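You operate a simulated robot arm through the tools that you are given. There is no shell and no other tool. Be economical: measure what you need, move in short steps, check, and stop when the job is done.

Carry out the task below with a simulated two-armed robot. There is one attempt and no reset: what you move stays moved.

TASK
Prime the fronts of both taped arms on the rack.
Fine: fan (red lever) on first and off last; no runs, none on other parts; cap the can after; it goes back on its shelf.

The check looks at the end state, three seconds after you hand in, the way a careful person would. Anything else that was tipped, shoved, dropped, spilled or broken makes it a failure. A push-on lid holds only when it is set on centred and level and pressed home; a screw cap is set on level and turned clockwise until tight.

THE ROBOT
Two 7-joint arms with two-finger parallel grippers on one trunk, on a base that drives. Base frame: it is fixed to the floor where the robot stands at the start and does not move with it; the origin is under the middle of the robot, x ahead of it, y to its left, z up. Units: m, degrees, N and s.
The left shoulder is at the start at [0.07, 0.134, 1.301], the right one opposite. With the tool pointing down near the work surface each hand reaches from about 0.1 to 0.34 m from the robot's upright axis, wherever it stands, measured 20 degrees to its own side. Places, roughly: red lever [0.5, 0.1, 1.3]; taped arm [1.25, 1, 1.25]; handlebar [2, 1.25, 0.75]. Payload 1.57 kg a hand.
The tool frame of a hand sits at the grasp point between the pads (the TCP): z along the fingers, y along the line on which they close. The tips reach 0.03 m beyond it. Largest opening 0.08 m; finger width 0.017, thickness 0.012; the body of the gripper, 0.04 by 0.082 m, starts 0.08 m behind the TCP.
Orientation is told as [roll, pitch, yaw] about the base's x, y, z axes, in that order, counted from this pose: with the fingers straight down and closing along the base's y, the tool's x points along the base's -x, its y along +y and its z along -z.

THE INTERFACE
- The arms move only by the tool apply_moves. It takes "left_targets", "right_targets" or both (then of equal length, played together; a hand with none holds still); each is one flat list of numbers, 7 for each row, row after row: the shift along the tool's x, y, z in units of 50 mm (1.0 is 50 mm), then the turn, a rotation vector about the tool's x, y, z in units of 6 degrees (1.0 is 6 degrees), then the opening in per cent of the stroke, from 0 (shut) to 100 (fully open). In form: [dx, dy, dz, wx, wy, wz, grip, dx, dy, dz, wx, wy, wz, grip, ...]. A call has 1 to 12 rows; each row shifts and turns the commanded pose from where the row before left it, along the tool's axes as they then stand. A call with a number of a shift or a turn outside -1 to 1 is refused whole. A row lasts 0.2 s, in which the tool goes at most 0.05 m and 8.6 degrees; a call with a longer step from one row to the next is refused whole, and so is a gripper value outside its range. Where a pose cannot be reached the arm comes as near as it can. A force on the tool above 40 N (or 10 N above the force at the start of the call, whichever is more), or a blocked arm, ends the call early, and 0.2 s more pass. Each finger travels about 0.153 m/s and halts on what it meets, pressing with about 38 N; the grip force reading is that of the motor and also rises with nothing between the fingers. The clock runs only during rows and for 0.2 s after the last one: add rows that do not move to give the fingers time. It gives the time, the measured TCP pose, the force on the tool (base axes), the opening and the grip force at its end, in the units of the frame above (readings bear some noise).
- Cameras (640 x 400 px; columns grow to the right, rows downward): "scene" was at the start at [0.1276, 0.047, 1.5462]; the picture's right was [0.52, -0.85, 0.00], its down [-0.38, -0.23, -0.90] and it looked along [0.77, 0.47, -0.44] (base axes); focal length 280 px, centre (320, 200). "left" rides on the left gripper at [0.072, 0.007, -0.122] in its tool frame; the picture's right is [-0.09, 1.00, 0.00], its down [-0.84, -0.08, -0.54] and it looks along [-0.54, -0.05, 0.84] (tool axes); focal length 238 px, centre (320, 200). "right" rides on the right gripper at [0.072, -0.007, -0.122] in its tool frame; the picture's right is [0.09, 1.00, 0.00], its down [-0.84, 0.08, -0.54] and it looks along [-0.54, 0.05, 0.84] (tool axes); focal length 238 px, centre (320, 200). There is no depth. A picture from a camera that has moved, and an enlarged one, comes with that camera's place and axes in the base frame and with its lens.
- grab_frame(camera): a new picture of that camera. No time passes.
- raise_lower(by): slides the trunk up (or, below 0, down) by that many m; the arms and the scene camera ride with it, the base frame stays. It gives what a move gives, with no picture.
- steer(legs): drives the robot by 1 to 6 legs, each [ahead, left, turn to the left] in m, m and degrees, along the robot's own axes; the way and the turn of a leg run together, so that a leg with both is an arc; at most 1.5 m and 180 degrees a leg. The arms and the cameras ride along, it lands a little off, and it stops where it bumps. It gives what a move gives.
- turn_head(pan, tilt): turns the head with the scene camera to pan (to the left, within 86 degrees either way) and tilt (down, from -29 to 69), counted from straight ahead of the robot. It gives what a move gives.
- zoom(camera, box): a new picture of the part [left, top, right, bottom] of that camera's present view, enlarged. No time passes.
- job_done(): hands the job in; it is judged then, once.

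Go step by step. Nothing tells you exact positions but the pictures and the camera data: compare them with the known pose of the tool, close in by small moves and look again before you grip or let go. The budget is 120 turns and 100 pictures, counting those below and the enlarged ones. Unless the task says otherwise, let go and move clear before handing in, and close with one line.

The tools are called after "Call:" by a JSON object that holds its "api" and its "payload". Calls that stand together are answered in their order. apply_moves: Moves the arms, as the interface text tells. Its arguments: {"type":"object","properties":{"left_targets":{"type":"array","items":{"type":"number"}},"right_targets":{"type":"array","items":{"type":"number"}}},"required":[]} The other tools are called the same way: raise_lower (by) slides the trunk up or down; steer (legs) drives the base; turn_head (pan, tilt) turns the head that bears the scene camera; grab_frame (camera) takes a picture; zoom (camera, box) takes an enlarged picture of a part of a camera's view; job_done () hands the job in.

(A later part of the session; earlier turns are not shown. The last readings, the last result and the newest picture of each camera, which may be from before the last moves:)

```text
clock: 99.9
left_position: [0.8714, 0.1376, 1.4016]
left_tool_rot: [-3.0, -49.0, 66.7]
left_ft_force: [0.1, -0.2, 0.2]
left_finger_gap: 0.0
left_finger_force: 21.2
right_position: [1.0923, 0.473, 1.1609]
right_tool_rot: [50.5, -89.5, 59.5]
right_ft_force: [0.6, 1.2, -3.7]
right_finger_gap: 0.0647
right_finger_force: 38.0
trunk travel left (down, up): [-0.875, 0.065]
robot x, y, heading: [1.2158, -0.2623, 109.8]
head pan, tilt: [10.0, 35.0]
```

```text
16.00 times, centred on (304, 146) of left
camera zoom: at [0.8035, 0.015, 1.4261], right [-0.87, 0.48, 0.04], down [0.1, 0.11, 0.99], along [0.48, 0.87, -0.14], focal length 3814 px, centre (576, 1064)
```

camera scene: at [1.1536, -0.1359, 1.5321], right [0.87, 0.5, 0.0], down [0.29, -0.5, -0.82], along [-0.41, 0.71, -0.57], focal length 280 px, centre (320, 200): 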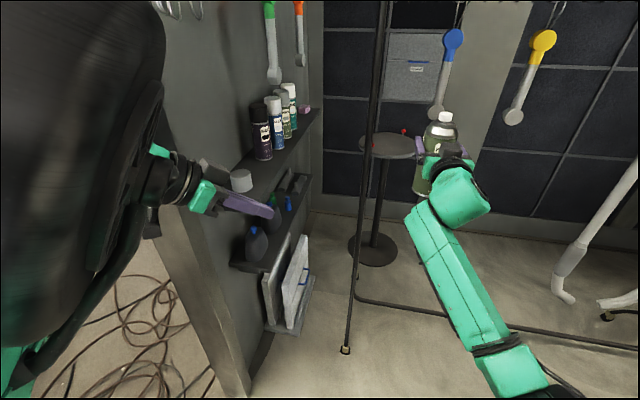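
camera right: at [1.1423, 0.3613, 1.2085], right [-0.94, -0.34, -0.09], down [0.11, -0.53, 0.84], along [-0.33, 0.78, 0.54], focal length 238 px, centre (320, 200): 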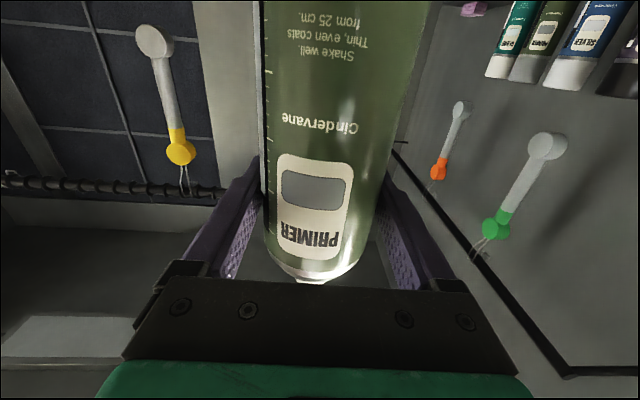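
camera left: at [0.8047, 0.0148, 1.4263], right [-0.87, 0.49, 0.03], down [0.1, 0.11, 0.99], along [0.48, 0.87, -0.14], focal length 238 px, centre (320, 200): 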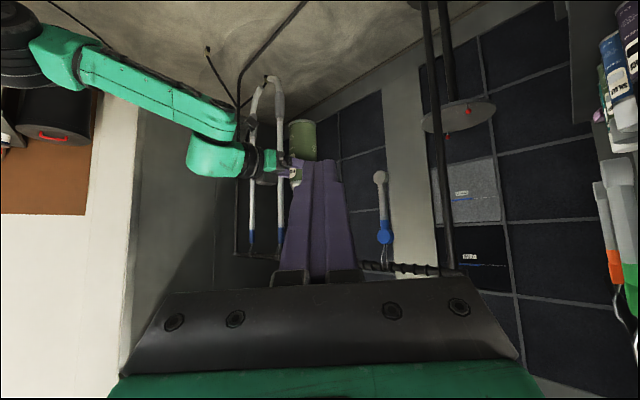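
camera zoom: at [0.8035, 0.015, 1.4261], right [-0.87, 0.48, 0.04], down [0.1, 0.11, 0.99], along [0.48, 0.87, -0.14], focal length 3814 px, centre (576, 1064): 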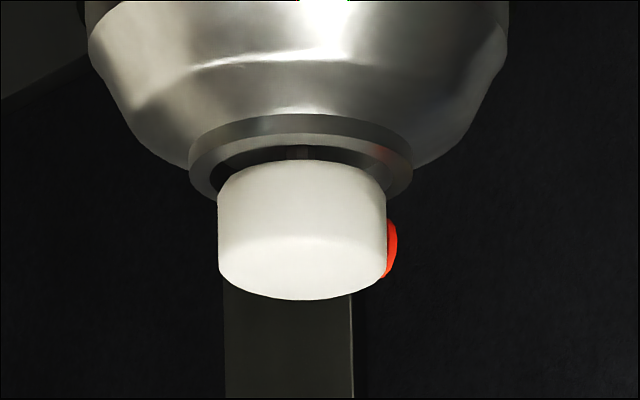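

The orifice is hidden just past the limb, so its azimuth is roughly 107–127° and nearly in line with the fingers. I'll yaw the right hand 36° inward to bring it into view and measure it.

Call:
{"api": "apply_moves", "payload": {"right_targets": [0, 0, 0, -1, 0, 0, 50, 0, 0, 0, -1, 0, 0, 50, 0, 0, 0, -1, 0, 0, 50, 0, 0, 0, -1, 0, 0, 50, 0, 0, 0, -1, 0, 0, 50, 0, 0, 0, -1, 0, 0, 50, 0, 0, 0, 0, 0, 0, 50]}}

Call:
{"api": "zoom", "payload": {"camera": "left", "box": [280, 130, 328, 160]}}

```text
clock: 101.5
left_position: [0.8729, 0.1372, 1.402]
left_tool_rot: [-2.4, -48.8, 66.3]
left_ft_force: [0.6, -0.3, -0.3]
left_finger_gap: 0.0001
left_finger_force: 21.2
right_position: [1.0953, 0.4729, 1.1618]
right_tool_rot: [90.0, -89.5, 55.8]
right_ft_force: [0.1, -0.3, -3.9]
right_finger_gap: 0.065
right_finger_force: 37.7
trunk travel left (down, up): [-0.875, 0.065]
robot x, y, heading: [1.2161, -0.2616, 109.7]
head pan, tilt: [10.0, 35.0]
```

```text
13.33 times, centred on (304, 145) of left
camera zoom: at [0.8051, 0.0148, 1.4276], right [-0.87, 0.48, 0.04], down [0.11, 0.11, 0.99], along [0.47, 0.87, -0.14], focal length 3178 px, centre (533, 933)
```

zoom: 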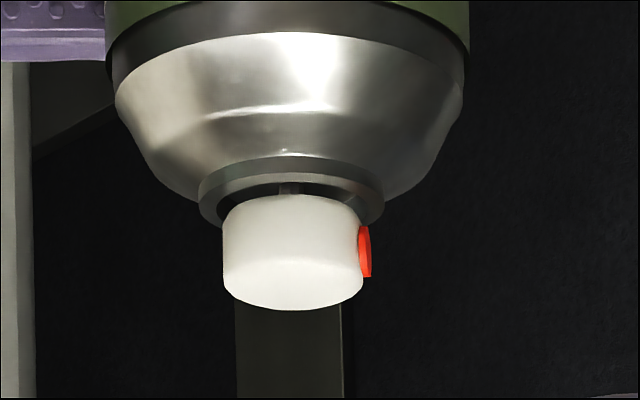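

The orifice is now near the limb. I'll yaw another 36° to measure it accurately.

Call:
{"api": "apply_moves", "payload": {"right_targets": [0, 0, 0, -1, 0, 0, 50, 0, 0, 0, -1, 0, 0, 50, 0, 0, 0, -1, 0, 0, 50, 0, 0, 0, -1, 0, 0, 50, 0, 0, 0, -1, 0, 0, 50, 0, 0, 0, -1, 0, 0, 50, 0, 0, 0, 0, 0, 0, 50]}}

Call:
{"api": "zoom", "payload": {"camera": "left", "box": [280, 130, 328, 160]}}

```text
clock: 103.1
left_position: [0.8725, 0.1379, 1.4029]
left_tool_rot: [-2.1, -48.8, 65.9]
left_ft_force: [0.5, 0.4, -1.2]
left_finger_gap: 0.0001
left_finger_force: 21.4
right_position: [1.0781, 0.3835, 1.1745]
right_tool_rot: [130.4, -89.6, 51.6]
right_ft_force: [0.5, 0.2, -4.1]
right_finger_gap: 0.0652
right_finger_force: 38.2
right hand out of reach, approached as far as the arm can: row 2, 3, 4, 5, 6
trunk travel left (down, up): [-0.875, 0.065]
robot x, y, heading: [1.214, -0.2585, 109.9]
head pan, tilt: [10.0, 35.0]
```

```text
13.33 times, centred on (304, 145) of left
camera zoom: at [0.8058, 0.0148, 1.4284], right [-0.87, 0.48, 0.05], down [0.11, 0.11, 0.99], along [0.47, 0.87, -0.15], focal length 3178 px, centre (533, 933)
```

zoom: 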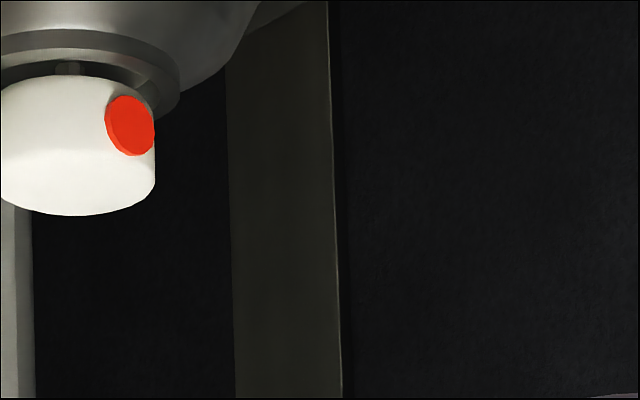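

The orifice sits about 7° left of the finger direction. I'll rotate the right hand back to a heading of about 103° so the spray goes straight at the rack (110°).

Call:
{"api": "apply_moves", "payload": {"right_targets": [0, 0, 0, 1, 0, 0, 50, 0, 0, 0, 1, 0, 0, 50, 0, 0, 0, 1, 0, 0, 50, 0, 0, 0, 1, 0, 0, 50, 0, 0, 0, 1, 0, 0, 50, 0, 0, 0, 1, 0, 0, 50, 0, 0, 0, 1, 0, 0, 50, 0, 0, 0, 1, 0, 0, 50, 0, 0, 0, 1, 0, 0, 50, 0, 0, 0, 1, 0, 0, 50, 0, 0, 0, 1, 0, 0, 50, 0, 0, 0, 1, 0, 0, 50]}}

Call:
{"api": "apply_moves", "payload": {"right_targets": [-0.6, 0, -0.3, 1, 0, 0, 50, -0.6, 0, -0.3, 0, 0, 0, 50, -0.6, 0, -0.3, 0, 0, 0, 50, 0, 0, 0, 0, 0, 0, 50]}}

Call:
{"api": "grab_frame", "payload": {"camera": "scene"}}

```text
clock: 105.8
left_position: [0.8758, 0.1397, 1.4005]
left_tool_rot: [-2.3, -48.5, 66.2]
left_ft_force: [0.1, 0.2, -0.5]
left_finger_gap: 0.0
left_finger_force: 21.0
right_position: [1.133, 0.4082, 1.1527]
right_tool_rot: [-85.4, -80.1, -168.2]
right_ft_force: [1.0, -0.5, -3.2]
right_finger_gap: 0.065
right_finger_force: 38.0
trunk travel left (down, up): [-0.875, 0.065]
robot x, y, heading: [1.2186, -0.2607, 109.5]
head pan, tilt: [10.0, 35.0]
stopped in row 12 (right hand): the arm was blocked; the commanded pose is now the measured one
```

```text
clock: 106.3
left_position: [0.8756, 0.1383, 1.3995]
left_tool_rot: [-2.6, -48.4, 66.5]
left_ft_force: [-0.6, 0.2, 0.2]
left_finger_gap: 0.0003
left_finger_force: 20.9
right_position: [1.177, 0.402, 1.1972]
right_tool_rot: [-98.6, -70.9, -164.4]
right_ft_force: [-0.2, -0.5, -4.0]
right_finger_gap: 0.0652
right_finger_force: 38.2
trunk travel left (down, up): [-0.875, 0.065]
robot x, y, heading: [1.2161, -0.2595, 109.9]
head pan, tilt: [10.0, 35.0]
stopped in row 2 (right hand): the arm was blocked; the commanded pose is now the measured one
```

```text
36 pictures are left
camera scene: at [1.134, -0.1569, 1.5279], right [0.66, 0.75, 0.0], down [0.46, -0.4, -0.79], along [-0.6, 0.52, -0.61], focal length 280 px, centre (320, 200)
```

scene: 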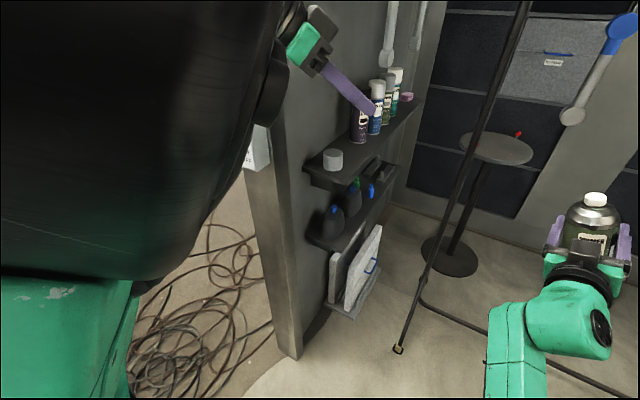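

The right arm got blocked mid-rotation and the head is being pushed by the left elbow. I'll look to the right to see the right arm's posture.

Call:
{"api": "turn_head", "payload": {"pan": -30, "tilt": 40}}

Call:
{"api": "grab_frame", "payload": {"camera": "scene"}}

```text
clock: 107.4
left_position: [0.874, 0.1382, 1.4004]
left_tool_rot: [-2.5, -48.5, 66.2]
left_ft_force: [0.7, 0.0, 0.2]
left_finger_gap: 0.0
left_finger_force: 21.1
right_position: [1.1751, 0.4023, 1.1982]
right_tool_rot: [-98.9, -70.8, -164.2]
right_ft_force: [0.0, 1.2, -2.7]
right_finger_gap: 0.065
right_finger_force: 37.9
trunk travel left (down, up): [-0.875, 0.065]
robot x, y, heading: [1.2154, -0.2626, 109.7]
head pan, tilt: [-30.0, 40.0]
```

```text
35 pictures are left
camera scene: at [1.1324, -0.157, 1.5274], right [0.66, 0.75, 0.0], down [0.47, -0.41, -0.79], along [-0.59, 0.52, -0.62], focal length 280 px, centre (320, 200)
```

scene: 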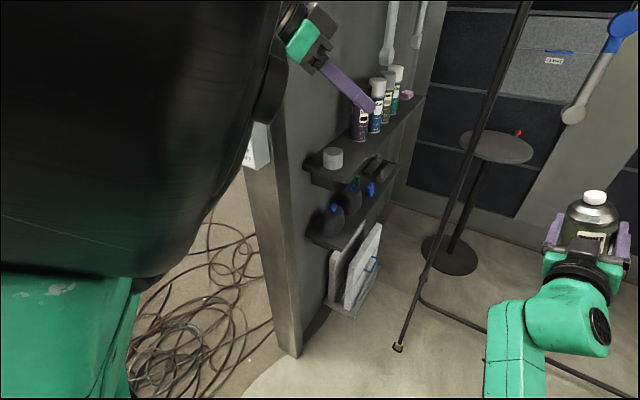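

The head is wedged between both elbows. I'll extend the right hand forward and roll the can back to upright (about 19°), drawing that elbow away.

Call:
{"api": "apply_moves", "payload": {"right_targets": [0.2, 0, 0.6, 0, 0, 0, 50, 0.2, 0, 0.6, 0, 0, 0.5, 50, 0.2, 0, 0.6, 0, 0, 0.9, 50, 0, 0, 0.3, 0, 0, 0.9, 50, 0, 0, 0.3, 0, 0, 0.9, 50, 0, 0, 0, 0, 0, 0, 50]}}

Call:
{"api": "grab_frame", "payload": {"camera": "scene"}}

```text
clock: 108.8
left_position: [0.8729, 0.139, 1.3994]
left_tool_rot: [-2.6, -48.4, 66.3]
left_ft_force: [-1.0, -0.2, -0.3]
left_finger_gap: 0.0
left_finger_force: 21.3
right_position: [1.1663, 0.5231, 1.1746]
right_tool_rot: [172.4, -87.1, -74.9]
right_ft_force: [0.5, -0.6, -2.7]
right_finger_gap: 0.0651
right_finger_force: 37.6
trunk travel left (down, up): [-0.875, 0.065]
robot x, y, heading: [1.2164, -0.2581, 109.6]
head pan, tilt: [-30.0, 40.0]
```

```text
34 pictures are left
camera scene: at [1.1329, -0.1568, 1.5265], right [0.66, 0.75, 0.0], down [0.47, -0.41, -0.78], along [-0.59, 0.51, -0.63], focal length 280 px, centre (320, 200)
```

scene: 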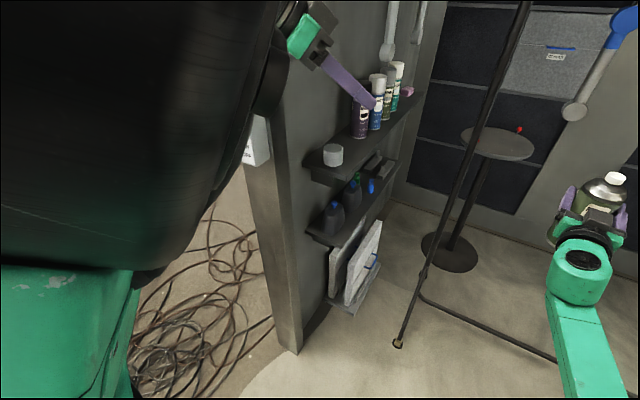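

Call:
{"api": "turn_head", "payload": {"pan": 0, "tilt": 30}}

Call:
{"api": "grab_frame", "payload": {"camera": "scene"}}

```text
clock: 109.8
left_position: [0.8726, 0.1386, 1.3996]
left_tool_rot: [-2.7, -48.6, 66.5]
left_ft_force: [-0.9, 1.5, 1.0]
left_finger_gap: 0.0002
left_finger_force: 21.2
right_position: [1.1652, 0.5225, 1.1752]
right_tool_rot: [172.0, -87.2, -74.6]
right_ft_force: [-0.3, -0.2, -3.5]
right_finger_gap: 0.0648
right_finger_force: 37.7
trunk travel left (down, up): [-0.875, 0.065]
robot x, y, heading: [1.2188, -0.2604, 109.8]
head pan, tilt: [0.0, 30.0]
```

```text
33 pictures are left
camera scene: at [1.1307, -0.1561, 1.5312], right [0.65, 0.76, 0.0], down [0.44, -0.38, -0.81], along [-0.62, 0.53, -0.58], focal length 280 px, centre (320, 200)
```

scene: 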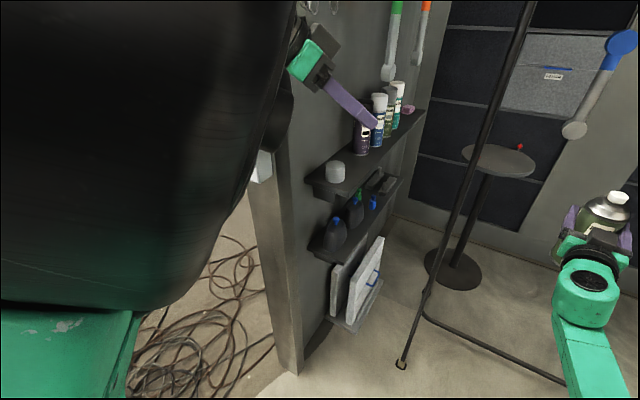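

Call:
{"api": "apply_moves", "payload": {"right_targets": [0, 0.25, 0, -1, 0, 0, 50, 0, 0.25, 0, -1, 0, 0, 50, 0, 0.25, 0, -1, 0, 0, 50, 0, 0.25, 0, -1, 0, 0, 50, 0, 0.25, 0, -1, 0, 0, 50, 0, 0.25, 0, -1, 0, 0, 50, 0, 0, 0, 0, 0, 0, 50]}}

Call:
{"api": "turn_head", "payload": {"pan": 5, "tilt": 40}}

Call:
{"api": "grab_frame", "payload": {"camera": "scene"}}

```text
clock: 111.3
left_position: [0.8727, 0.1378, 1.3992]
left_tool_rot: [-2.7, -48.5, 66.6]
left_ft_force: [0.1, -0.9, 0.9]
left_finger_gap: 0.0
left_finger_force: 21.3
right_position: [1.0876, 0.5066, 1.2042]
right_tool_rot: [-129.8, -87.5, -108.9]
right_ft_force: [-0.4, -0.2, -4.1]
right_finger_gap: 0.0649
right_finger_force: 38.2
right hand out of reach, approached as far as the arm can: row 4, 5, 6
trunk travel left (down, up): [-0.875, 0.065]
robot x, y, heading: [1.2151, -0.2592, 109.5]
head pan, tilt: [0.0, 30.0]
```

```text
clock: 112.1
left_position: [0.8733, 0.1392, 1.3983]
left_tool_rot: [-2.7, -48.4, 66.4]
left_ft_force: [-0.3, 0.0, 0.0]
left_finger_gap: 0.0
left_finger_force: 21.7
right_position: [1.0885, 0.5062, 1.2035]
right_tool_rot: [-130.6, -87.5, -108.2]
right_ft_force: [0.0, 0.1, -4.1]
right_finger_gap: 0.065
right_finger_force: 37.7
trunk travel left (down, up): [-0.875, 0.065]
robot x, y, heading: [1.2116, -0.2617, 109.7]
head pan, tilt: [5.0, 40.0]
```

```text
32 pictures are left
camera scene: at [1.1305, -0.1555, 1.5324], right [0.66, 0.76, 0.0], down [0.43, -0.38, -0.82], along [-0.62, 0.54, -0.57], focal length 280 px, centre (320, 200)
```

scene: 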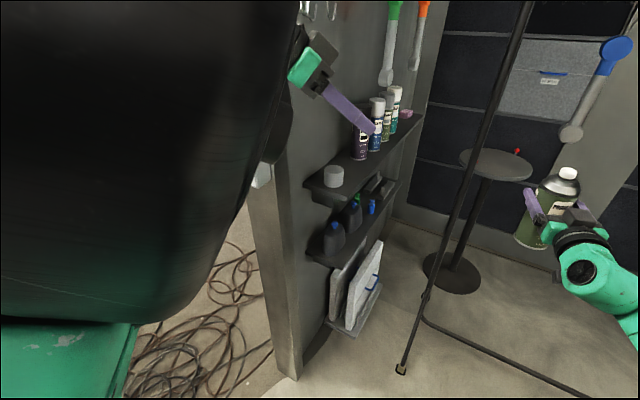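

The head is still jammed, most likely by the left arm's raised elbow. I'll give the base more room to the right, then extend the left arm outward and forward to drop that elbow.

Call:
{"api": "steer", "payload": {"legs": [[0, -0.12, 0]]}}

Call:
{"api": "apply_moves", "payload": {"left_targets": [-0.1, 0.6, 0.2, -0.74, 0, -0.66, 0, -0.1, 0.6, 0.2, -0.74, 0, -0.66, 0, -0.1, 0.6, 0.2, -0.74, 0, -0.66, 0, -0.1, 0.6, 0.2, -0.74, 0, -0.66, 0, 0.1, 0.6, 0.4, -0.74, 0, -0.66, 0, 0.1, 0.5, 0.4, -0.74, 0, -0.66, 0, 0.1, 0, 0.5, 0, -1, 0, 0, 0.1, 0, 0.5, 0, -1, 0, 0, 0.1, 0, 0.3, 0, -1, 0, 0, 0.1, 0, 0.2, 0, -1, 0, 0]}}

Call:
{"api": "turn_head", "payload": {"pan": 0, "tilt": 40}}

Call:
{"api": "grab_frame", "payload": {"camera": "scene"}}

```text
clock: 113.3
left_position: [0.9802, 0.1788, 1.3983]
left_tool_rot: [-2.9, -48.5, 66.6]
left_ft_force: [-0.8, -0.7, -0.1]
left_finger_gap: 0.0
left_finger_force: 21.4
right_position: [1.1965, 0.5448, 1.2033]
right_tool_rot: [-128.1, -87.3, -110.5]
right_ft_force: [-0.3, -0.2, -3.3]
right_finger_gap: 0.0649
right_finger_force: 37.3
trunk travel left (down, up): [-0.875, 0.065]
robot x, y, heading: [1.3268, -0.2231, 110.0]
head pan, tilt: [5.0, 40.0]
```

```text
clock: 115.5
left_position: [0.8208, 0.3251, 1.2868]
left_tool_rot: [-4.7, -71.3, 104.7]
left_ft_force: [0.8, -0.1, -0.3]
left_finger_gap: 0.0
left_finger_force: 21.5
right_position: [1.1997, 0.5457, 1.2044]
right_tool_rot: [-130.6, -87.4, -107.9]
right_ft_force: [-0.6, -0.4, -3.8]
right_finger_gap: 0.0649
right_finger_force: 38.1
trunk travel left (down, up): [-0.875, 0.065]
robot x, y, heading: [1.3246, -0.2233, 109.7]
head pan, tilt: [5.0, 40.0]
```

```text
clock: 116.2
left_position: [0.8207, 0.3251, 1.2883]
left_tool_rot: [-4.7, -71.3, 104.6]
left_ft_force: [-0.3, 0.4, 1.0]
left_finger_gap: 0.0
left_finger_force: 21.7
right_position: [1.1993, 0.5466, 1.204]
right_tool_rot: [-130.9, -87.3, -107.8]
right_ft_force: [0.2, 0.5, -3.9]
right_finger_gap: 0.065
right_finger_force: 38.0
trunk travel left (down, up): [-0.875, 0.065]
robot x, y, heading: [1.3294, -0.2229, 110.1]
head pan, tilt: [0.0, 40.0]
```

```text
31 pictures are left
camera scene: at [1.2803, -0.0928, 1.5246], right [0.94, 0.34, 0.0], down [0.22, -0.61, -0.77], along [-0.26, 0.72, -0.64], focal length 280 px, centre (320, 200)
```

scene: 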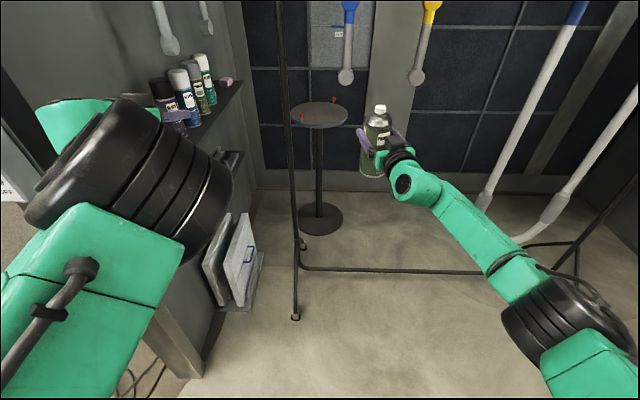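

The head is free and the right arm is in a good elbow-out posture with the can upright. I'll now swing the left fingers inward and slightly up toward the nozzle.

Call:
{"api": "apply_moves", "payload": {"left_targets": [-0.07, -0.65, -0.02, 0.94, 0, 0.32, 0, -0.09, -0.65, 0.04, 0.94, 0, 0.32, 0, -0.11, -0.64, 0.11, 0.94, 0, 0.32, 0, -0.14, -0.62, 0.17, 0.94, 0, 0.32, 0, -0.16, -0.59, 0.23, 0.94, 0, 0.32, 0, -0.18, -0.56, 0.29, 0.94, 0, 0.32, 0, -0.19, -0.53, 0.34, 0.94, 0, 0.32, 0, -0.21, -0.48, 0.39, 0.94, 0, 0.32, 0, 0, 0, 0, 0, 0, 0, 0]}}

Call:
{"api": "grab_frame", "payload": {"camera": "scene"}}

```text
clock: 118.2
left_position: [1.0652, 0.3796, 1.3264]
left_tool_rot: [-3.1, -72.4, 55.3]
left_ft_force: [-0.6, -0.5, -0.1]
left_finger_gap: 0.0
left_finger_force: 21.1
left hand out of reach, approached as far as the arm can: row 6, 7
right_position: [1.1985, 0.5463, 1.2034]
right_tool_rot: [-130.9, -87.4, -107.8]
right_ft_force: [0.3, 0.6, -4.0]
right_finger_gap: 0.0652
right_finger_force: 38.1
trunk travel left (down, up): [-0.875, 0.065]
robot x, y, heading: [1.3258, -0.2228, 109.8]
head pan, tilt: [0.0, 40.0]
```

```text
30 pictures are left
camera scene: at [1.2803, -0.0932, 1.5246], right [0.94, 0.34, 0.0], down [0.22, -0.61, -0.77], along [-0.26, 0.72, -0.64], focal length 280 px, centre (320, 200)
```

scene: 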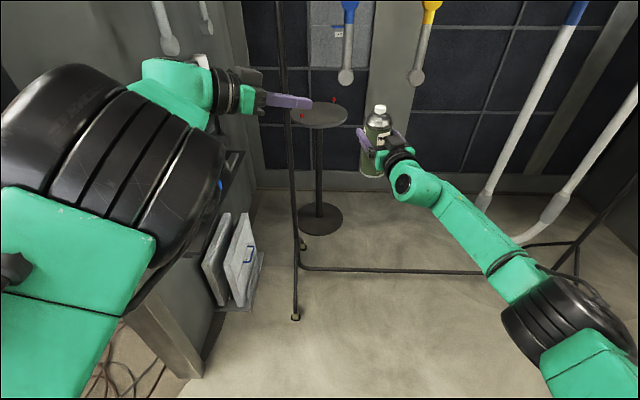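

Both hands are well placed now. I'll raise both about 9 cm, then turn the base so the spray axis (about 7° left of the right hand's fingers) is square to the rack, and line up on the blue arm at 25 cm.

Call:
{"api": "apply_moves", "payload": {"left_targets": [-0.9, 0, -0.29, 0, 0, 0, 0, -0.9, 0, -0.29, 0, 0, 0, 0, 0, 0, 0, 0, 0, 0, 0], "right_targets": [-0.95, 0, 0, 0, 0, 0, 50, -0.95, 0, 0, 0, 0, 0, 50, 0, 0, 0, 0, 0, 0, 50]}}

Call:
{"api": "steer", "payload": {"legs": [[0, 0, -17.8], [0.0975, 0.327, 0]]}}

Call:
{"api": "grab_frame", "payload": {"camera": "scene"}}

```text
clock: 119.0
left_position: [1.0667, 0.3793, 1.4185]
left_tool_rot: [-3.1, -72.4, 55.5]
left_ft_force: [0.4, -0.7, -0.7]
left_finger_gap: 0.0
left_finger_force: 21.3
right_position: [1.197, 0.5427, 1.2977]
right_tool_rot: [-128.7, -87.5, -109.9]
right_ft_force: [-0.5, 0.9, -2.8]
right_finger_gap: 0.0649
right_finger_force: 37.9
trunk travel left (down, up): [-0.875, 0.065]
robot x, y, heading: [1.3267, -0.2239, 109.8]
head pan, tilt: [0.0, 40.0]
```

```text
clock: 122.2
left_position: [0.933, 0.5147, 1.42]
left_tool_rot: [-2.6, -72.3, 37.1]
left_ft_force: [-0.1, 0.5, 0.1]
left_finger_gap: 0.0
left_finger_force: 21.6
right_position: [1.1076, 0.6282, 1.2998]
right_tool_rot: [-133.5, -87.4, -123.1]
right_ft_force: [0.5, -0.2, -3.9]
right_finger_gap: 0.0652
right_finger_force: 37.8
trunk travel left (down, up): [-0.875, 0.065]
robot x, y, heading: [0.9926, -0.1384, 91.8]
head pan, tilt: [0.0, 40.0]
```

```text
29 pictures are left
camera scene: at [0.9923, -0.0005, 1.5247], right [1.0, 0.03, 0.0], down [0.02, -0.64, -0.77], along [-0.03, 0.77, -0.64], focal length 280 px, centre (320, 200)
```

scene: 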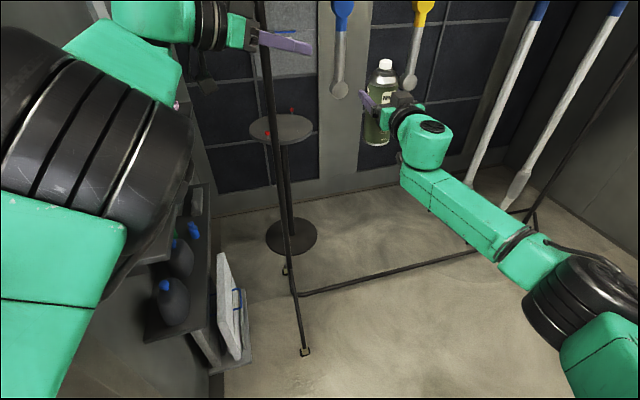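

The right hand's position and aim compute well for the blue arm. I'll move the left fingertip over the nozzle with about 3.5 cm clearance and check.

Call:
{"api": "apply_moves", "payload": {"left_targets": [-0.29, -0.025, 0.905, 0, 0, 0, 0, -0.29, -0.025, 0.905, 0, 0, 0, 0, -0.29, -0.025, 0.905, 0, 0, 0, 0, -0.29, -0.025, 0.905, 0, 0, 0, 0, 0, 0, 0, 0, 0, 0, 0]}}

Call:
{"api": "turn_head", "payload": {"pan": -5, "tilt": 25}}

Call:
{"api": "grab_frame", "payload": {"camera": "scene"}}

```text
clock: 123.4
left_position: [1.0423, 0.5649, 1.3821]
left_tool_rot: [-3.0, -72.4, 37.5]
left_ft_force: [0.2, -0.2, 0.1]
left_finger_gap: 0.0003
left_finger_force: 20.8
left hand out of reach, approached as far as the arm can: row 2, 3, 4
right_position: [1.1065, 0.6298, 1.2983]
right_tool_rot: [-131.2, -87.5, -125.5]
right_ft_force: [-0.2, 0.5, -3.5]
right_finger_gap: 0.0651
right_finger_force: 38.1
trunk travel left (down, up): [-0.875, 0.065]
robot x, y, heading: [0.9912, -0.1346, 92.0]
head pan, tilt: [0.0, 40.0]
```

```text
clock: 124.2
left_position: [1.0433, 0.5653, 1.3837]
left_tool_rot: [-2.7, -72.5, 37.3]
left_ft_force: [-0.5, -0.7, -0.4]
left_finger_gap: 0.0003
left_finger_force: 21.2
right_position: [1.104, 0.6296, 1.2995]
right_tool_rot: [-130.4, -87.4, -126.0]
right_ft_force: [-0.1, 0.6, -3.3]
right_finger_gap: 0.0651
right_finger_force: 37.6
trunk travel left (down, up): [-0.875, 0.065]
robot x, y, heading: [0.9937, -0.1338, 91.9]
head pan, tilt: [-5.0, 25.0]
```

```text
28 pictures are left
camera scene: at [0.9967, 0.0075, 1.5478], right [1.0, -0.05, 0.0], down [-0.02, -0.42, -0.91], along [0.05, 0.9, -0.42], focal length 280 px, centre (320, 200)
```

scene: 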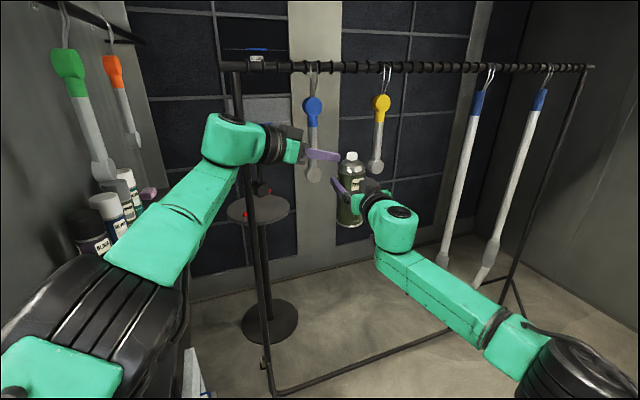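

The left arm is at its reach limit, so I'll bring the can 12 cm closer instead. The left hand backs up slightly and lifts at the same time.

Call:
{"api": "apply_moves", "payload": {"left_targets": [-0.6, 0, -0.8, 0, 0, 0, 0, -0.3, 0, -0.4, 0, 0, 0, 0, 0, 0, 0, 0, 0, 0, 0, 0, 0, 0, 0, 0, 0, 0, 0, 0, 0, 0, 0, 0, 0, 0, 0, 0, 0, 0, 0, 0], "right_targets": [0, 0, 0, 0, 0, 0, 50, 0, 0, 0, 0, 0, 0, 50, 0, 0, -0.8, 0, 0, 0, 50, 0, 0, -0.8, 0, 0, 0, 50, 0, 0, -0.8, 0, 0, 0, 50, 0, 0, 0, 0, 0, 0, 50]}}

```text
clock: 125.6
left_position: [1.0056, 0.5415, 1.4433]
left_tool_rot: [-3.1, -72.5, 37.4]
left_ft_force: [-1.0, 0.0, -0.4]
left_finger_gap: 0.0001
left_finger_force: 21.6
right_position: [1.1332, 0.5123, 1.2939]
right_tool_rot: [-129.2, -87.4, -127.4]
right_ft_force: [-0.5, 0.0, -4.0]
right_finger_gap: 0.065
right_finger_force: 37.7
trunk travel left (down, up): [-0.875, 0.065]
robot x, y, heading: [0.9982, -0.1345, 92.0]
head pan, tilt: [-5.0, 25.0]
```

Call:
{"api": "apply_moves", "payload": {"left_targets": [0.0, -0.644, 0.48, 0, 0, 0, 0, 0.1, -0.644, 0.51, 0, 0, 0, 0, 0.14, -0.644, 0.54, 0, 0, 0, 0, 0, 0, 0, 0, 0, 0, 0]}}

Call:
{"api": "zoom", "payload": {"camera": "scene", "box": [260, 60, 460, 240]}}

```text
clock: 126.6
left_position: [1.0994, 0.5333, 1.4292]
left_tool_rot: [-2.9, -72.4, 37.3]
left_ft_force: [-0.1, 0.1, -0.2]
left_finger_gap: 0.0
left_finger_force: 21.3
left hand out of reach, approached as far as the arm can: row 1, 2, 3
right_position: [1.1316, 0.5109, 1.2957]
right_tool_rot: [-131.7, -87.3, -125.0]
right_ft_force: [0.6, 0.4, -4.5]
right_finger_gap: 0.065
right_finger_force: 38.5
trunk travel left (down, up): [-0.875, 0.065]
robot x, y, heading: [0.9936, -0.1356, 92.0]
head pan, tilt: [-5.0, 25.0]
```

```text
2.22 times, centred on (360, 150) of scene
camera zoom: at [0.9968, 0.0055, 1.5481], right [1.0, -0.05, 0.0], down [-0.02, -0.42, -0.91], along [0.05, 0.91, -0.42], focal length 622 px, centre (231, 311)
```

zoom: 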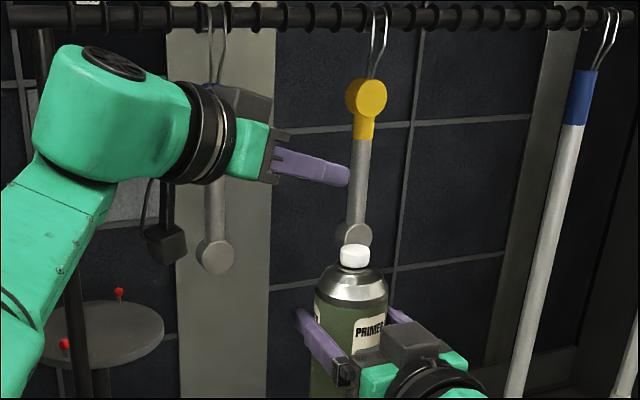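

The left fingertip is near the nozzle but can't go further right, so I'll move the can the last 4 cm under it.

Call:
{"api": "apply_moves", "payload": {"right_targets": [0, 0.18, 0.72, 0, 0, 0, 50, 0, 0, 0, 0, 0, 0, 50]}}

Call:
{"api": "zoom", "payload": {"camera": "scene", "box": [290, 80, 430, 220]}}

Call:
{"api": "zoom", "payload": {"camera": "left", "box": [220, 60, 420, 190]}}

```text
clock: 127.2
left_position: [1.1009, 0.535, 1.429]
left_tool_rot: [-3.1, -72.4, 37.4]
left_ft_force: [0.9, -0.2, 0.4]
left_finger_gap: 0.0
left_finger_force: 21.1
right_position: [1.1168, 0.545, 1.2967]
right_tool_rot: [-131.0, -87.4, -125.6]
right_ft_force: [0.1, 0.1, -2.6]
right_finger_gap: 0.0648
right_finger_force: 38.5
trunk travel left (down, up): [-0.875, 0.065]
robot x, y, heading: [0.9939, -0.1346, 91.6]
head pan, tilt: [-5.0, 25.0]
```

```text
2.86 times, centred on (360, 150) of scene
camera zoom: at [0.9968, 0.0071, 1.5479], right [1.0, -0.05, 0.0], down [-0.02, -0.42, -0.91], along [0.05, 0.9, -0.42], focal length 800 px, centre (206, 343)
```

zoom: 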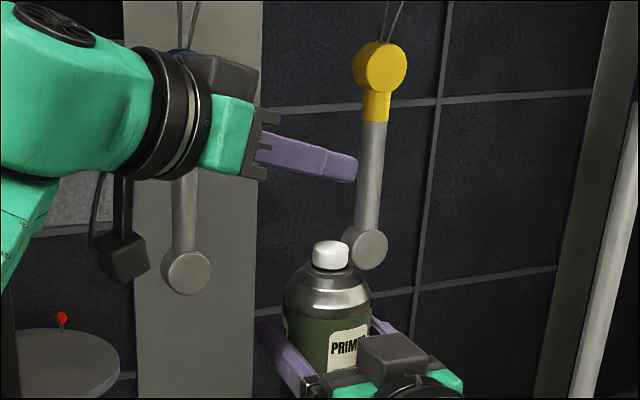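

```text
3.08 times, centred on (320, 125) of left
camera zoom: at [0.9822, 0.4613, 1.3969], right [-0.54, 0.84, 0.07], down [-0.18, -0.2, 0.96], along [0.82, 0.51, 0.26], focal length 733 px, centre (320, 431)
```

zoom: 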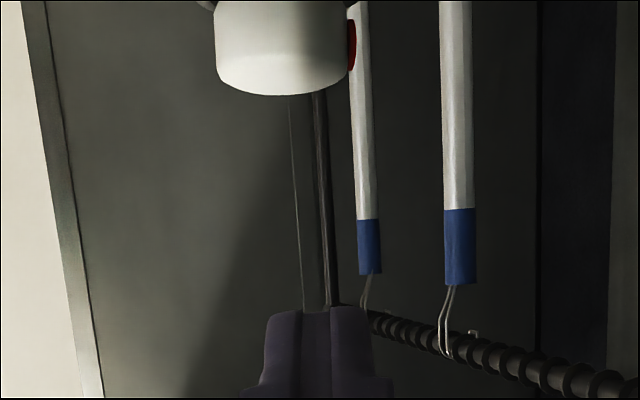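

I'll apply a small lateral correction, put the nozzle about 26 cm from the blue arm and lower the trunk so the spray starts below the arm's end.

Call:
{"api": "apply_moves", "payload": {"right_targets": [0, 0.05, 0.15, 0, 0, 0, 50, 0, 0, 0, 0, 0, 0, 50]}}

Call:
{"api": "steer", "payload": {"legs": [[0.084, -0.003, 0]]}}

Call:
{"api": "raise_lower", "payload": {"by": -0.28}}

Call:
{"api": "grab_frame", "payload": {"camera": "scene"}}

```text
clock: 127.8
left_position: [1.1007, 0.5351, 1.4298]
left_tool_rot: [-3.1, -72.3, 37.6]
left_ft_force: [0.9, 0.3, 0.6]
left_finger_gap: 0.0
left_finger_force: 21.5
right_position: [1.1117, 0.5529, 1.2965]
right_tool_rot: [-130.6, -87.5, -125.9]
right_ft_force: [0.7, 0.8, -3.3]
right_finger_gap: 0.065
right_finger_force: 38.1
trunk travel left (down, up): [-0.875, 0.065]
robot x, y, heading: [0.997, -0.1359, 91.9]
head pan, tilt: [-5.0, 25.0]
```

```text
clock: 128.9
left_position: [1.1013, 0.6108, 1.4343]
left_tool_rot: [-1.9, -72.6, 36.4]
left_ft_force: [-0.2, -0.9, 1.3]
left_finger_gap: 0.0
left_finger_force: 21.7
right_position: [1.1124, 0.6296, 1.3012]
right_tool_rot: [-135.3, -87.1, -121.1]
right_ft_force: [-0.3, -0.3, -3.4]
right_finger_gap: 0.0651
right_finger_force: 38.0
trunk travel left (down, up): [-0.875, 0.065]
robot x, y, heading: [0.9952, -0.054, 91.8]
head pan, tilt: [-5.0, 25.0]
```

```text
clock: 131.7
left_position: [1.1016, 0.6189, 1.152]
left_tool_rot: [-2.9, -72.4, 37.2]
left_ft_force: [0.1, -0.1, 0.9]
left_finger_gap: 0.0002
left_finger_force: 21.2
right_position: [1.1122, 0.6369, 1.0166]
right_tool_rot: [-131.4, -87.4, -125.2]
right_ft_force: [1.1, -0.3, -3.6]
right_finger_gap: 0.0651
right_finger_force: 38.5
trunk travel left (down, up): [-0.595, 0.345]
robot x, y, heading: [0.9969, -0.0509, 91.9]
head pan, tilt: [-5.0, 25.0]
```

```text
24 pictures are left
camera scene: at [0.9973, 0.0913, 1.268], right [1.0, -0.05, 0.0], down [-0.02, -0.42, -0.91], along [0.05, 0.9, -0.42], focal length 280 px, centre (320, 200)
```

scene: 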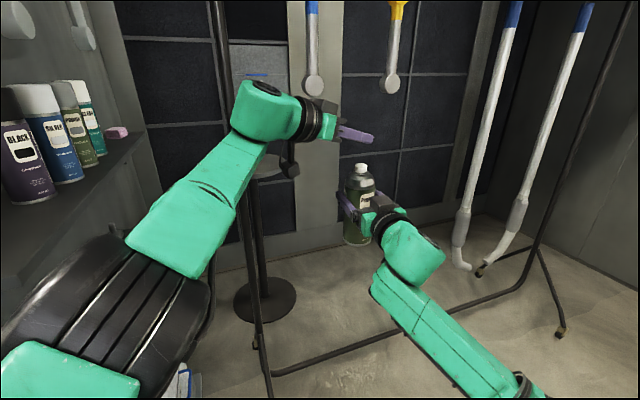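

The spray axis now lines up with the blue arm's centre at about 26 cm, aimed below its end. I'll shake the can, then raise it to just below the left fingertip.

Call:
{"api": "apply_moves", "payload": {"right_targets": [0.9, 0, 0, 0, 0, 0, 50, -0.9, 0, 0, 0, 0, 0, 50, 0.9, 0, 0, 0, 0, 0, 50, -0.9, 0, 0, 0, 0, 0, 50, 0.9, 0, 0, 0, 0, 0, 50, -0.9, 0, 0, 0, 0, 0, 50, 0, 0, 0, 0, 0, 0, 50, -0.8, 0, 0, 0, 0, 0, 50, 0, 0, 0, 0, 0, 0, 50]}}

Call:
{"api": "zoom", "payload": {"camera": "scene", "box": [290, 80, 430, 220]}}

```text
clock: 133.7
left_position: [1.1013, 0.6192, 1.1505]
left_tool_rot: [-2.9, -72.4, 37.4]
left_ft_force: [-0.1, 0.4, -0.8]
left_finger_gap: 0.0
left_finger_force: 21.0
right_position: [1.1106, 0.6357, 1.0576]
right_tool_rot: [-131.3, -87.4, -125.3]
right_ft_force: [-0.3, -0.6, -3.0]
right_finger_gap: 0.065
right_finger_force: 37.7
trunk travel left (down, up): [-0.595, 0.345]
robot x, y, heading: [0.9963, -0.0529, 92.1]
head pan, tilt: [-5.0, 25.0]
```

```text
2.86 times, centred on (360, 150) of scene
camera zoom: at [0.9976, 0.0916, 1.2679], right [1.0, -0.05, 0.0], down [-0.02, -0.42, -0.91], along [0.05, 0.9, -0.42], focal length 800 px, centre (206, 343)
```

zoom: 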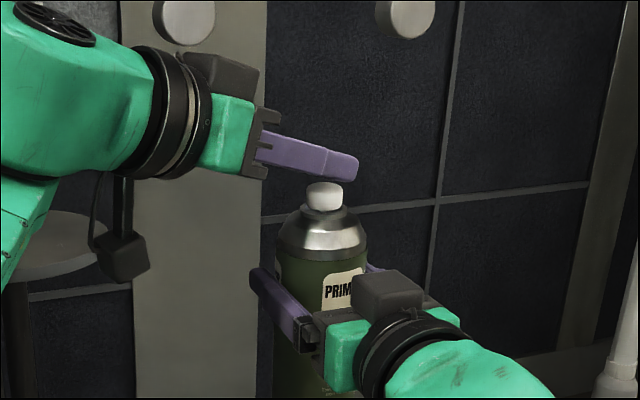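

Call:
{"api": "apply_moves", "payload": {"right_targets": [-0.16, 0, 0, 0, 0, 0, 50, -0.06, 0, 0, 0, 0, 0, 50]}}

Call:
{"api": "zoom", "payload": {"camera": "scene", "box": [250, 60, 470, 220]}}

```text
clock: 134.3
left_position: [1.1012, 0.6186, 1.1513]
left_tool_rot: [-2.7, -72.5, 37.1]
left_ft_force: [3.2, 3.6, 9.8]
left_finger_gap: 0.0
left_finger_force: 21.4
right_position: [1.1097, 0.6366, 1.0658]
right_tool_rot: [-127.1, -87.6, -129.5]
right_ft_force: [-2.4, -3.0, -13.7]
right_finger_gap: 0.0651
right_finger_force: 38.0
trunk travel left (down, up): [-0.595, 0.345]
robot x, y, heading: [0.9902, -0.0515, 91.8]
head pan, tilt: [-5.0, 25.0]
```

```text
2.50 times, centred on (360, 140) of scene
camera zoom: at [0.9974, 0.0915, 1.2679], right [1.0, -0.05, 0.0], down [-0.02, -0.42, -0.91], along [0.05, 0.9, -0.42], focal length 700 px, centre (220, 350)
```

zoom: 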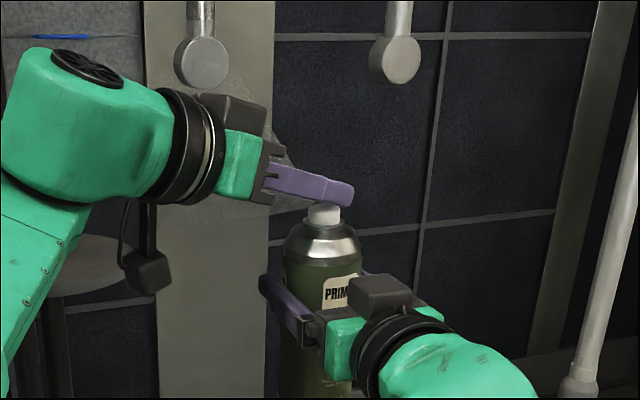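

The nozzle is pressed at about 10 N and a faint spray cone appears beyond the gripper. I'll sweep up with the trunk at its steady pace.

Call:
{"api": "raise_lower", "payload": {"by": 0.31}}

Call:
{"api": "zoom", "payload": {"camera": "scene", "box": [240, 40, 460, 220]}}

```text
clock: 137.4
left_position: [1.102, 0.6193, 1.4596]
left_tool_rot: [-3.1, -72.3, 37.3]
left_ft_force: [7.6, -3.3, 18.4]
left_finger_gap: 0.0001
left_finger_force: 21.2
right_position: [1.1102, 0.6359, 1.3766]
right_tool_rot: [-128.5, -87.5, -128.1]
right_ft_force: [-7.5, 2.7, -21.9]
right_finger_gap: 0.0649
right_finger_force: 38.4
trunk travel left (down, up): [-0.905, 0.035]
robot x, y, heading: [0.9938, -0.0543, 91.9]
head pan, tilt: [-5.0, 25.0]
```

```text
2.22 times, centred on (350, 130) of scene
camera zoom: at [0.9974, 0.0918, 1.5779], right [1.0, -0.05, 0.0], down [-0.02, -0.42, -0.91], along [0.05, 0.9, -0.42], focal length 622 px, centre (253, 356)
```

zoom: 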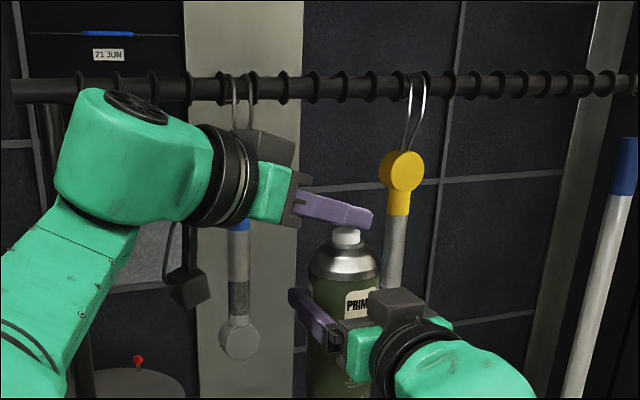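

Call:
{"api": "zoom", "payload": {"camera": "scene", "box": [295, 100, 345, 170]}}

```text
5.71 times, centred on (320, 135) of scene
camera zoom: at [0.9974, 0.0918, 1.5779], right [1.0, -0.05, 0.0], down [-0.02, -0.42, -0.91], along [0.05, 0.9, -0.42], focal length 1599 px, centre (320, 571)
```

zoom: 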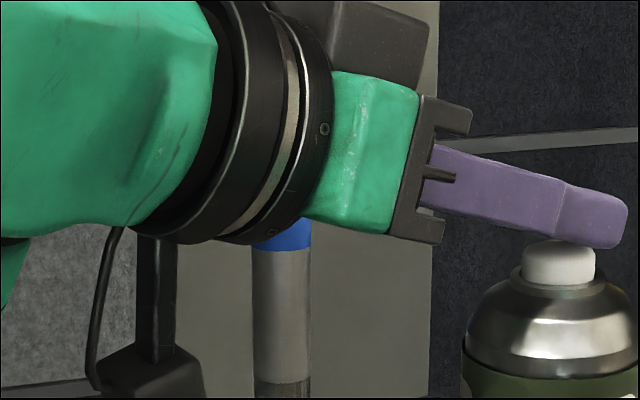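

Call:
{"api": "zoom", "payload": {"camera": "scene", "box": [295, 130, 345, 180]}}

```text
8.00 times, centred on (320, 155) of scene
camera zoom: at [0.9974, 0.0918, 1.5779], right [1.0, -0.05, 0.0], down [-0.02, -0.42, -0.91], along [0.05, 0.9, -0.42], focal length 2239 px, centre (320, 560)
```

zoom: 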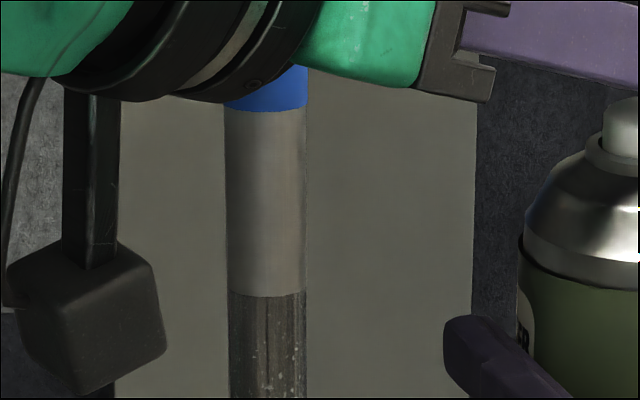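

I need to see what bare metal looks like, so I'll compare with the untouched yellow arm.

Call:
{"api": "zoom", "payload": {"camera": "scene", "box": [350, 90, 410, 150]}}

```text
6.67 times, centred on (380, 120) of scene
camera zoom: at [0.9974, 0.0918, 1.5779], right [1.0, -0.05, 0.0], down [-0.02, -0.42, -0.91], along [0.05, 0.9, -0.42], focal length 1866 px, centre (-80, 733)
```

zoom: 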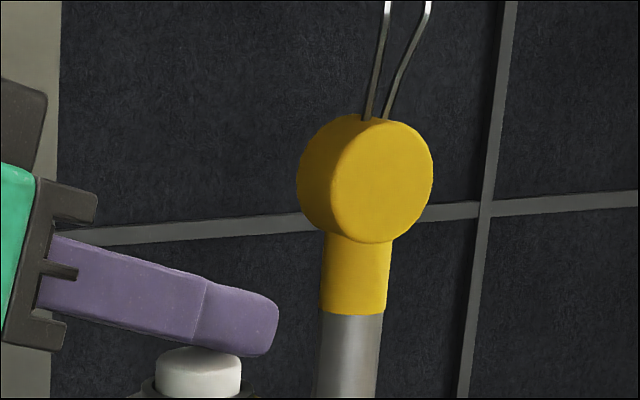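

I'll release the nozzle (it's aimed at the tape now) and look at the blue arm from the right wrist camera.

Call:
{"api": "apply_moves", "payload": {"right_targets": [0.7, 0, 0, 0, 0, 0, 50, 0, 0, 0, 0, 0, 0, 50]}}

Call:
{"api": "grab_frame", "payload": {"camera": "right"}}

```text
clock: 138.0
left_position: [1.0994, 0.619, 1.4586]
left_tool_rot: [-3.0, -72.2, 37.5]
left_ft_force: [0.0, 0.1, -0.3]
left_finger_gap: 0.0
left_finger_force: 21.1
right_position: [1.1135, 0.6354, 1.3441]
right_tool_rot: [-134.5, -87.2, -122.2]
right_ft_force: [0.3, -0.2, -4.8]
right_finger_gap: 0.065
right_finger_force: 38.1
trunk travel left (down, up): [-0.905, 0.035]
robot x, y, heading: [0.9962, -0.0519, 91.7]
head pan, tilt: [-5.0, 25.0]
```

```text
17 pictures are left
camera right: at [1.1494, 0.5231, 1.2672], right [-0.97, -0.23, -0.13], down [0.03, -0.58, 0.81], along [-0.26, 0.78, 0.57], focal length 238 px, centre (320, 200)
```

right: 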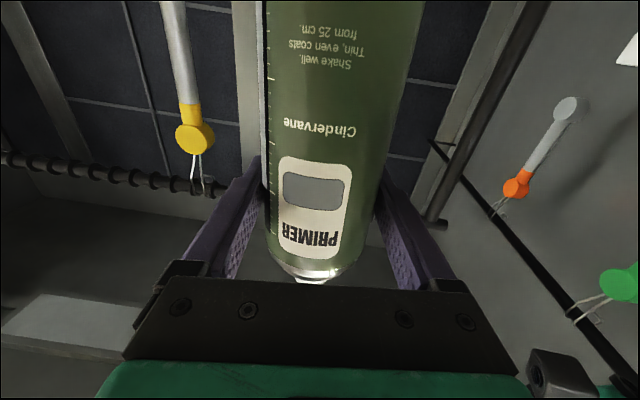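

The can hides it. I'll lower the trunk, which the next pass needs anyway, tilt the head up and view both arms unobstructed.

Call:
{"api": "raise_lower", "payload": {"by": -0.31}}

Call:
{"api": "turn_head", "payload": {"pan": 0, "tilt": 0}}

Call:
{"api": "zoom", "payload": {"camera": "scene", "box": [290, 100, 450, 240]}}

```text
clock: 141.1
left_position: [1.102, 0.6197, 1.1497]
left_tool_rot: [-2.8, -72.5, 37.3]
left_ft_force: [0.9, 0.5, 0.4]
left_finger_gap: 0.0
left_finger_force: 21.3
right_position: [1.1119, 0.6363, 1.0317]
right_tool_rot: [-131.4, -87.4, -125.2]
right_ft_force: [0.2, -0.9, -3.4]
right_finger_gap: 0.065
right_finger_force: 38.5
trunk travel left (down, up): [-0.595, 0.345]
robot x, y, heading: [0.9971, -0.0501, 91.7]
head pan, tilt: [-5.0, 25.0]
```

```text
clock: 141.9
left_position: [1.1013, 0.6196, 1.1497]
left_tool_rot: [-3.0, -72.5, 37.4]
left_ft_force: [0.1, 0.2, 0.0]
left_finger_gap: 0.0001
left_finger_force: 21.2
right_position: [1.1125, 0.6369, 1.0311]
right_tool_rot: [-131.2, -87.4, -125.3]
right_ft_force: [0.0, -0.8, -3.7]
right_finger_gap: 0.0652
right_finger_force: 37.8
trunk travel left (down, up): [-0.595, 0.345]
robot x, y, heading: [0.9993, -0.05, 92.0]
head pan, tilt: [0.0, 0.0]
```

```text
2.86 times, centred on (370, 170) of scene
camera zoom: at [0.9894, 0.0895, 1.3082], right [1.0, 0.03, 0.0], down [0.0, 0.0, -1.0], along [-0.03, 1.0, 0.0], focal length 800 px, centre (177, 286)
```

zoom: 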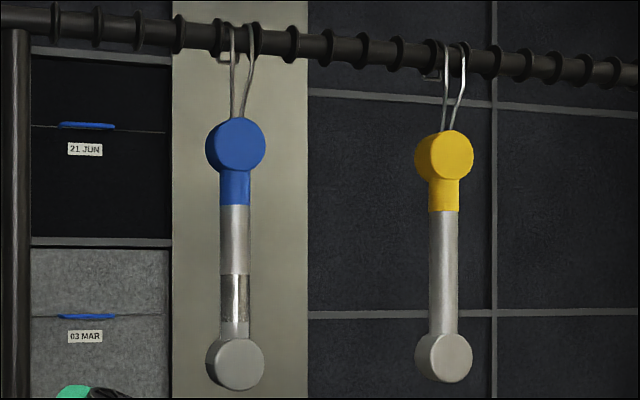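

Call:
{"api": "zoom", "payload": {"camera": "scene", "box": [338, 162, 364, 186]}}

```text
16.00 times, centred on (351, 174) of scene
camera zoom: at [0.9894, 0.0895, 1.3082], right [1.0, 0.03, 0.0], down [0.0, 0.0, -1.0], along [-0.03, 1.0, 0.0], focal length 4478 px, centre (-176, 616)
```

zoom: 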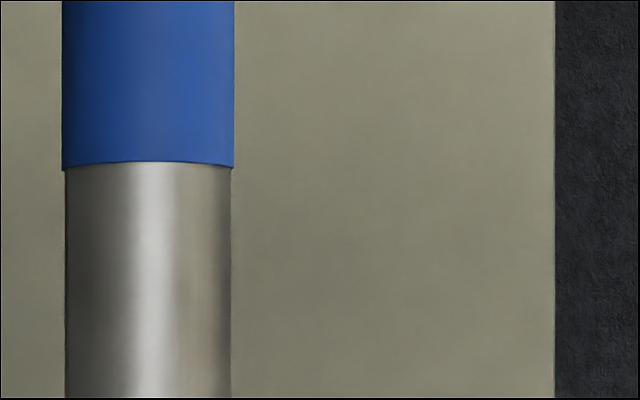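

Call:
{"api": "zoom", "payload": {"camera": "scene", "box": [330, 190, 372, 216]}}

```text
15.24 times, centred on (351, 203) of scene
camera zoom: at [0.9894, 0.0895, 1.3082], right [1.0, 0.03, 0.0], down [0.0, 0.0, -1.0], along [-0.03, 1.0, 0.0], focal length 4264 px, centre (-152, 154)
```

zoom: 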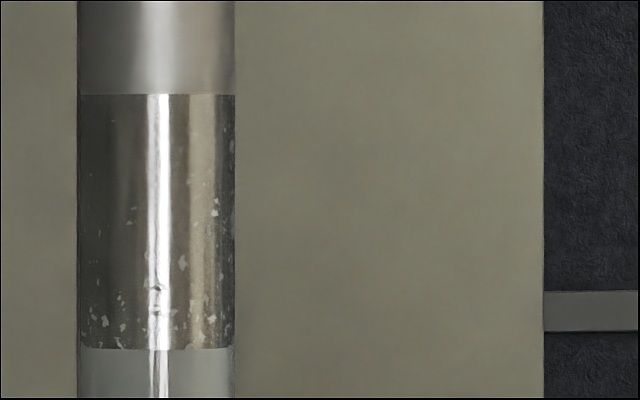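

Now it's clear: below z≈1.27 the blue arm carries a smooth primer film, the band above has only flecks, and higher is bare. The spray stopped during the sweep, so I'll use short bursts at set heights: raise the trunk 0.19, then press and release.

Call:
{"api": "raise_lower", "payload": {"by": 0.19}}

Call:
{"api": "apply_moves", "payload": {"right_targets": [-0.45, 0, 0, 0, 0, 0, 50, -0.24, 0, 0, 0, 0, 0, 50]}}

Call:
{"api": "turn_head", "payload": {"pan": -3, "tilt": 15}}

Call:
{"api": "zoom", "payload": {"camera": "scene", "box": [280, 90, 400, 210]}}

```text
clock: 144.0
left_position: [1.1017, 0.6206, 1.3399]
left_tool_rot: [-2.9, -72.3, 37.2]
left_ft_force: [-0.3, -0.6, -0.2]
left_finger_gap: 0.0001
left_finger_force: 21.1
right_position: [1.1129, 0.6376, 1.2228]
right_tool_rot: [-131.1, -87.4, -125.6]
right_ft_force: [-0.2, -0.2, -3.6]
right_finger_gap: 0.0649
right_finger_force: 37.1
trunk travel left (down, up): [-0.785, 0.155]
robot x, y, heading: [0.9894, -0.0511, 92.0]
head pan, tilt: [0.0, 0.0]
```

```text
clock: 144.6
left_position: [1.0995, 0.619, 1.3415]
left_tool_rot: [-2.7, -72.7, 37.0]
left_ft_force: [0.2, 2.5, 8.4]
left_finger_gap: 0.0001
left_finger_force: 21.3
right_position: [1.1107, 0.6356, 1.2551]
right_tool_rot: [-127.3, -87.6, -129.3]
right_ft_force: [0.7, -1.8, -11.9]
right_finger_gap: 0.065
right_finger_force: 38.0
trunk travel left (down, up): [-0.785, 0.155]
robot x, y, heading: [0.9955, -0.0523, 91.9]
head pan, tilt: [0.0, 0.0]
```

```text
clock: 145.4
left_position: [1.1014, 0.6193, 1.3406]
left_tool_rot: [-2.8, -72.5, 37.2]
left_ft_force: [-1.0, 0.4, 13.6]
left_finger_gap: 0.0001
left_finger_force: 21.0
right_position: [1.1132, 0.6355, 1.2555]
right_tool_rot: [-128.9, -87.4, -127.6]
right_ft_force: [0.9, 0.0, -16.7]
right_finger_gap: 0.0651
right_finger_force: 37.6
trunk travel left (down, up): [-0.785, 0.155]
robot x, y, heading: [0.9939, -0.0506, 92.0]
head pan, tilt: [-3.0, 15.0]
```

```text
3.33 times, centred on (340, 150) of scene
camera zoom: at [0.9942, 0.093, 1.4742], right [1.0, -0.02, 0.0], down [-0.01, -0.26, -0.97], along [0.02, 0.97, -0.26], focal length 933 px, centre (253, 367)
```

zoom: 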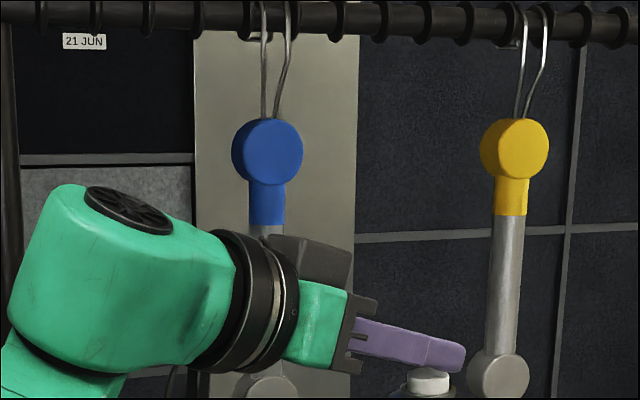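

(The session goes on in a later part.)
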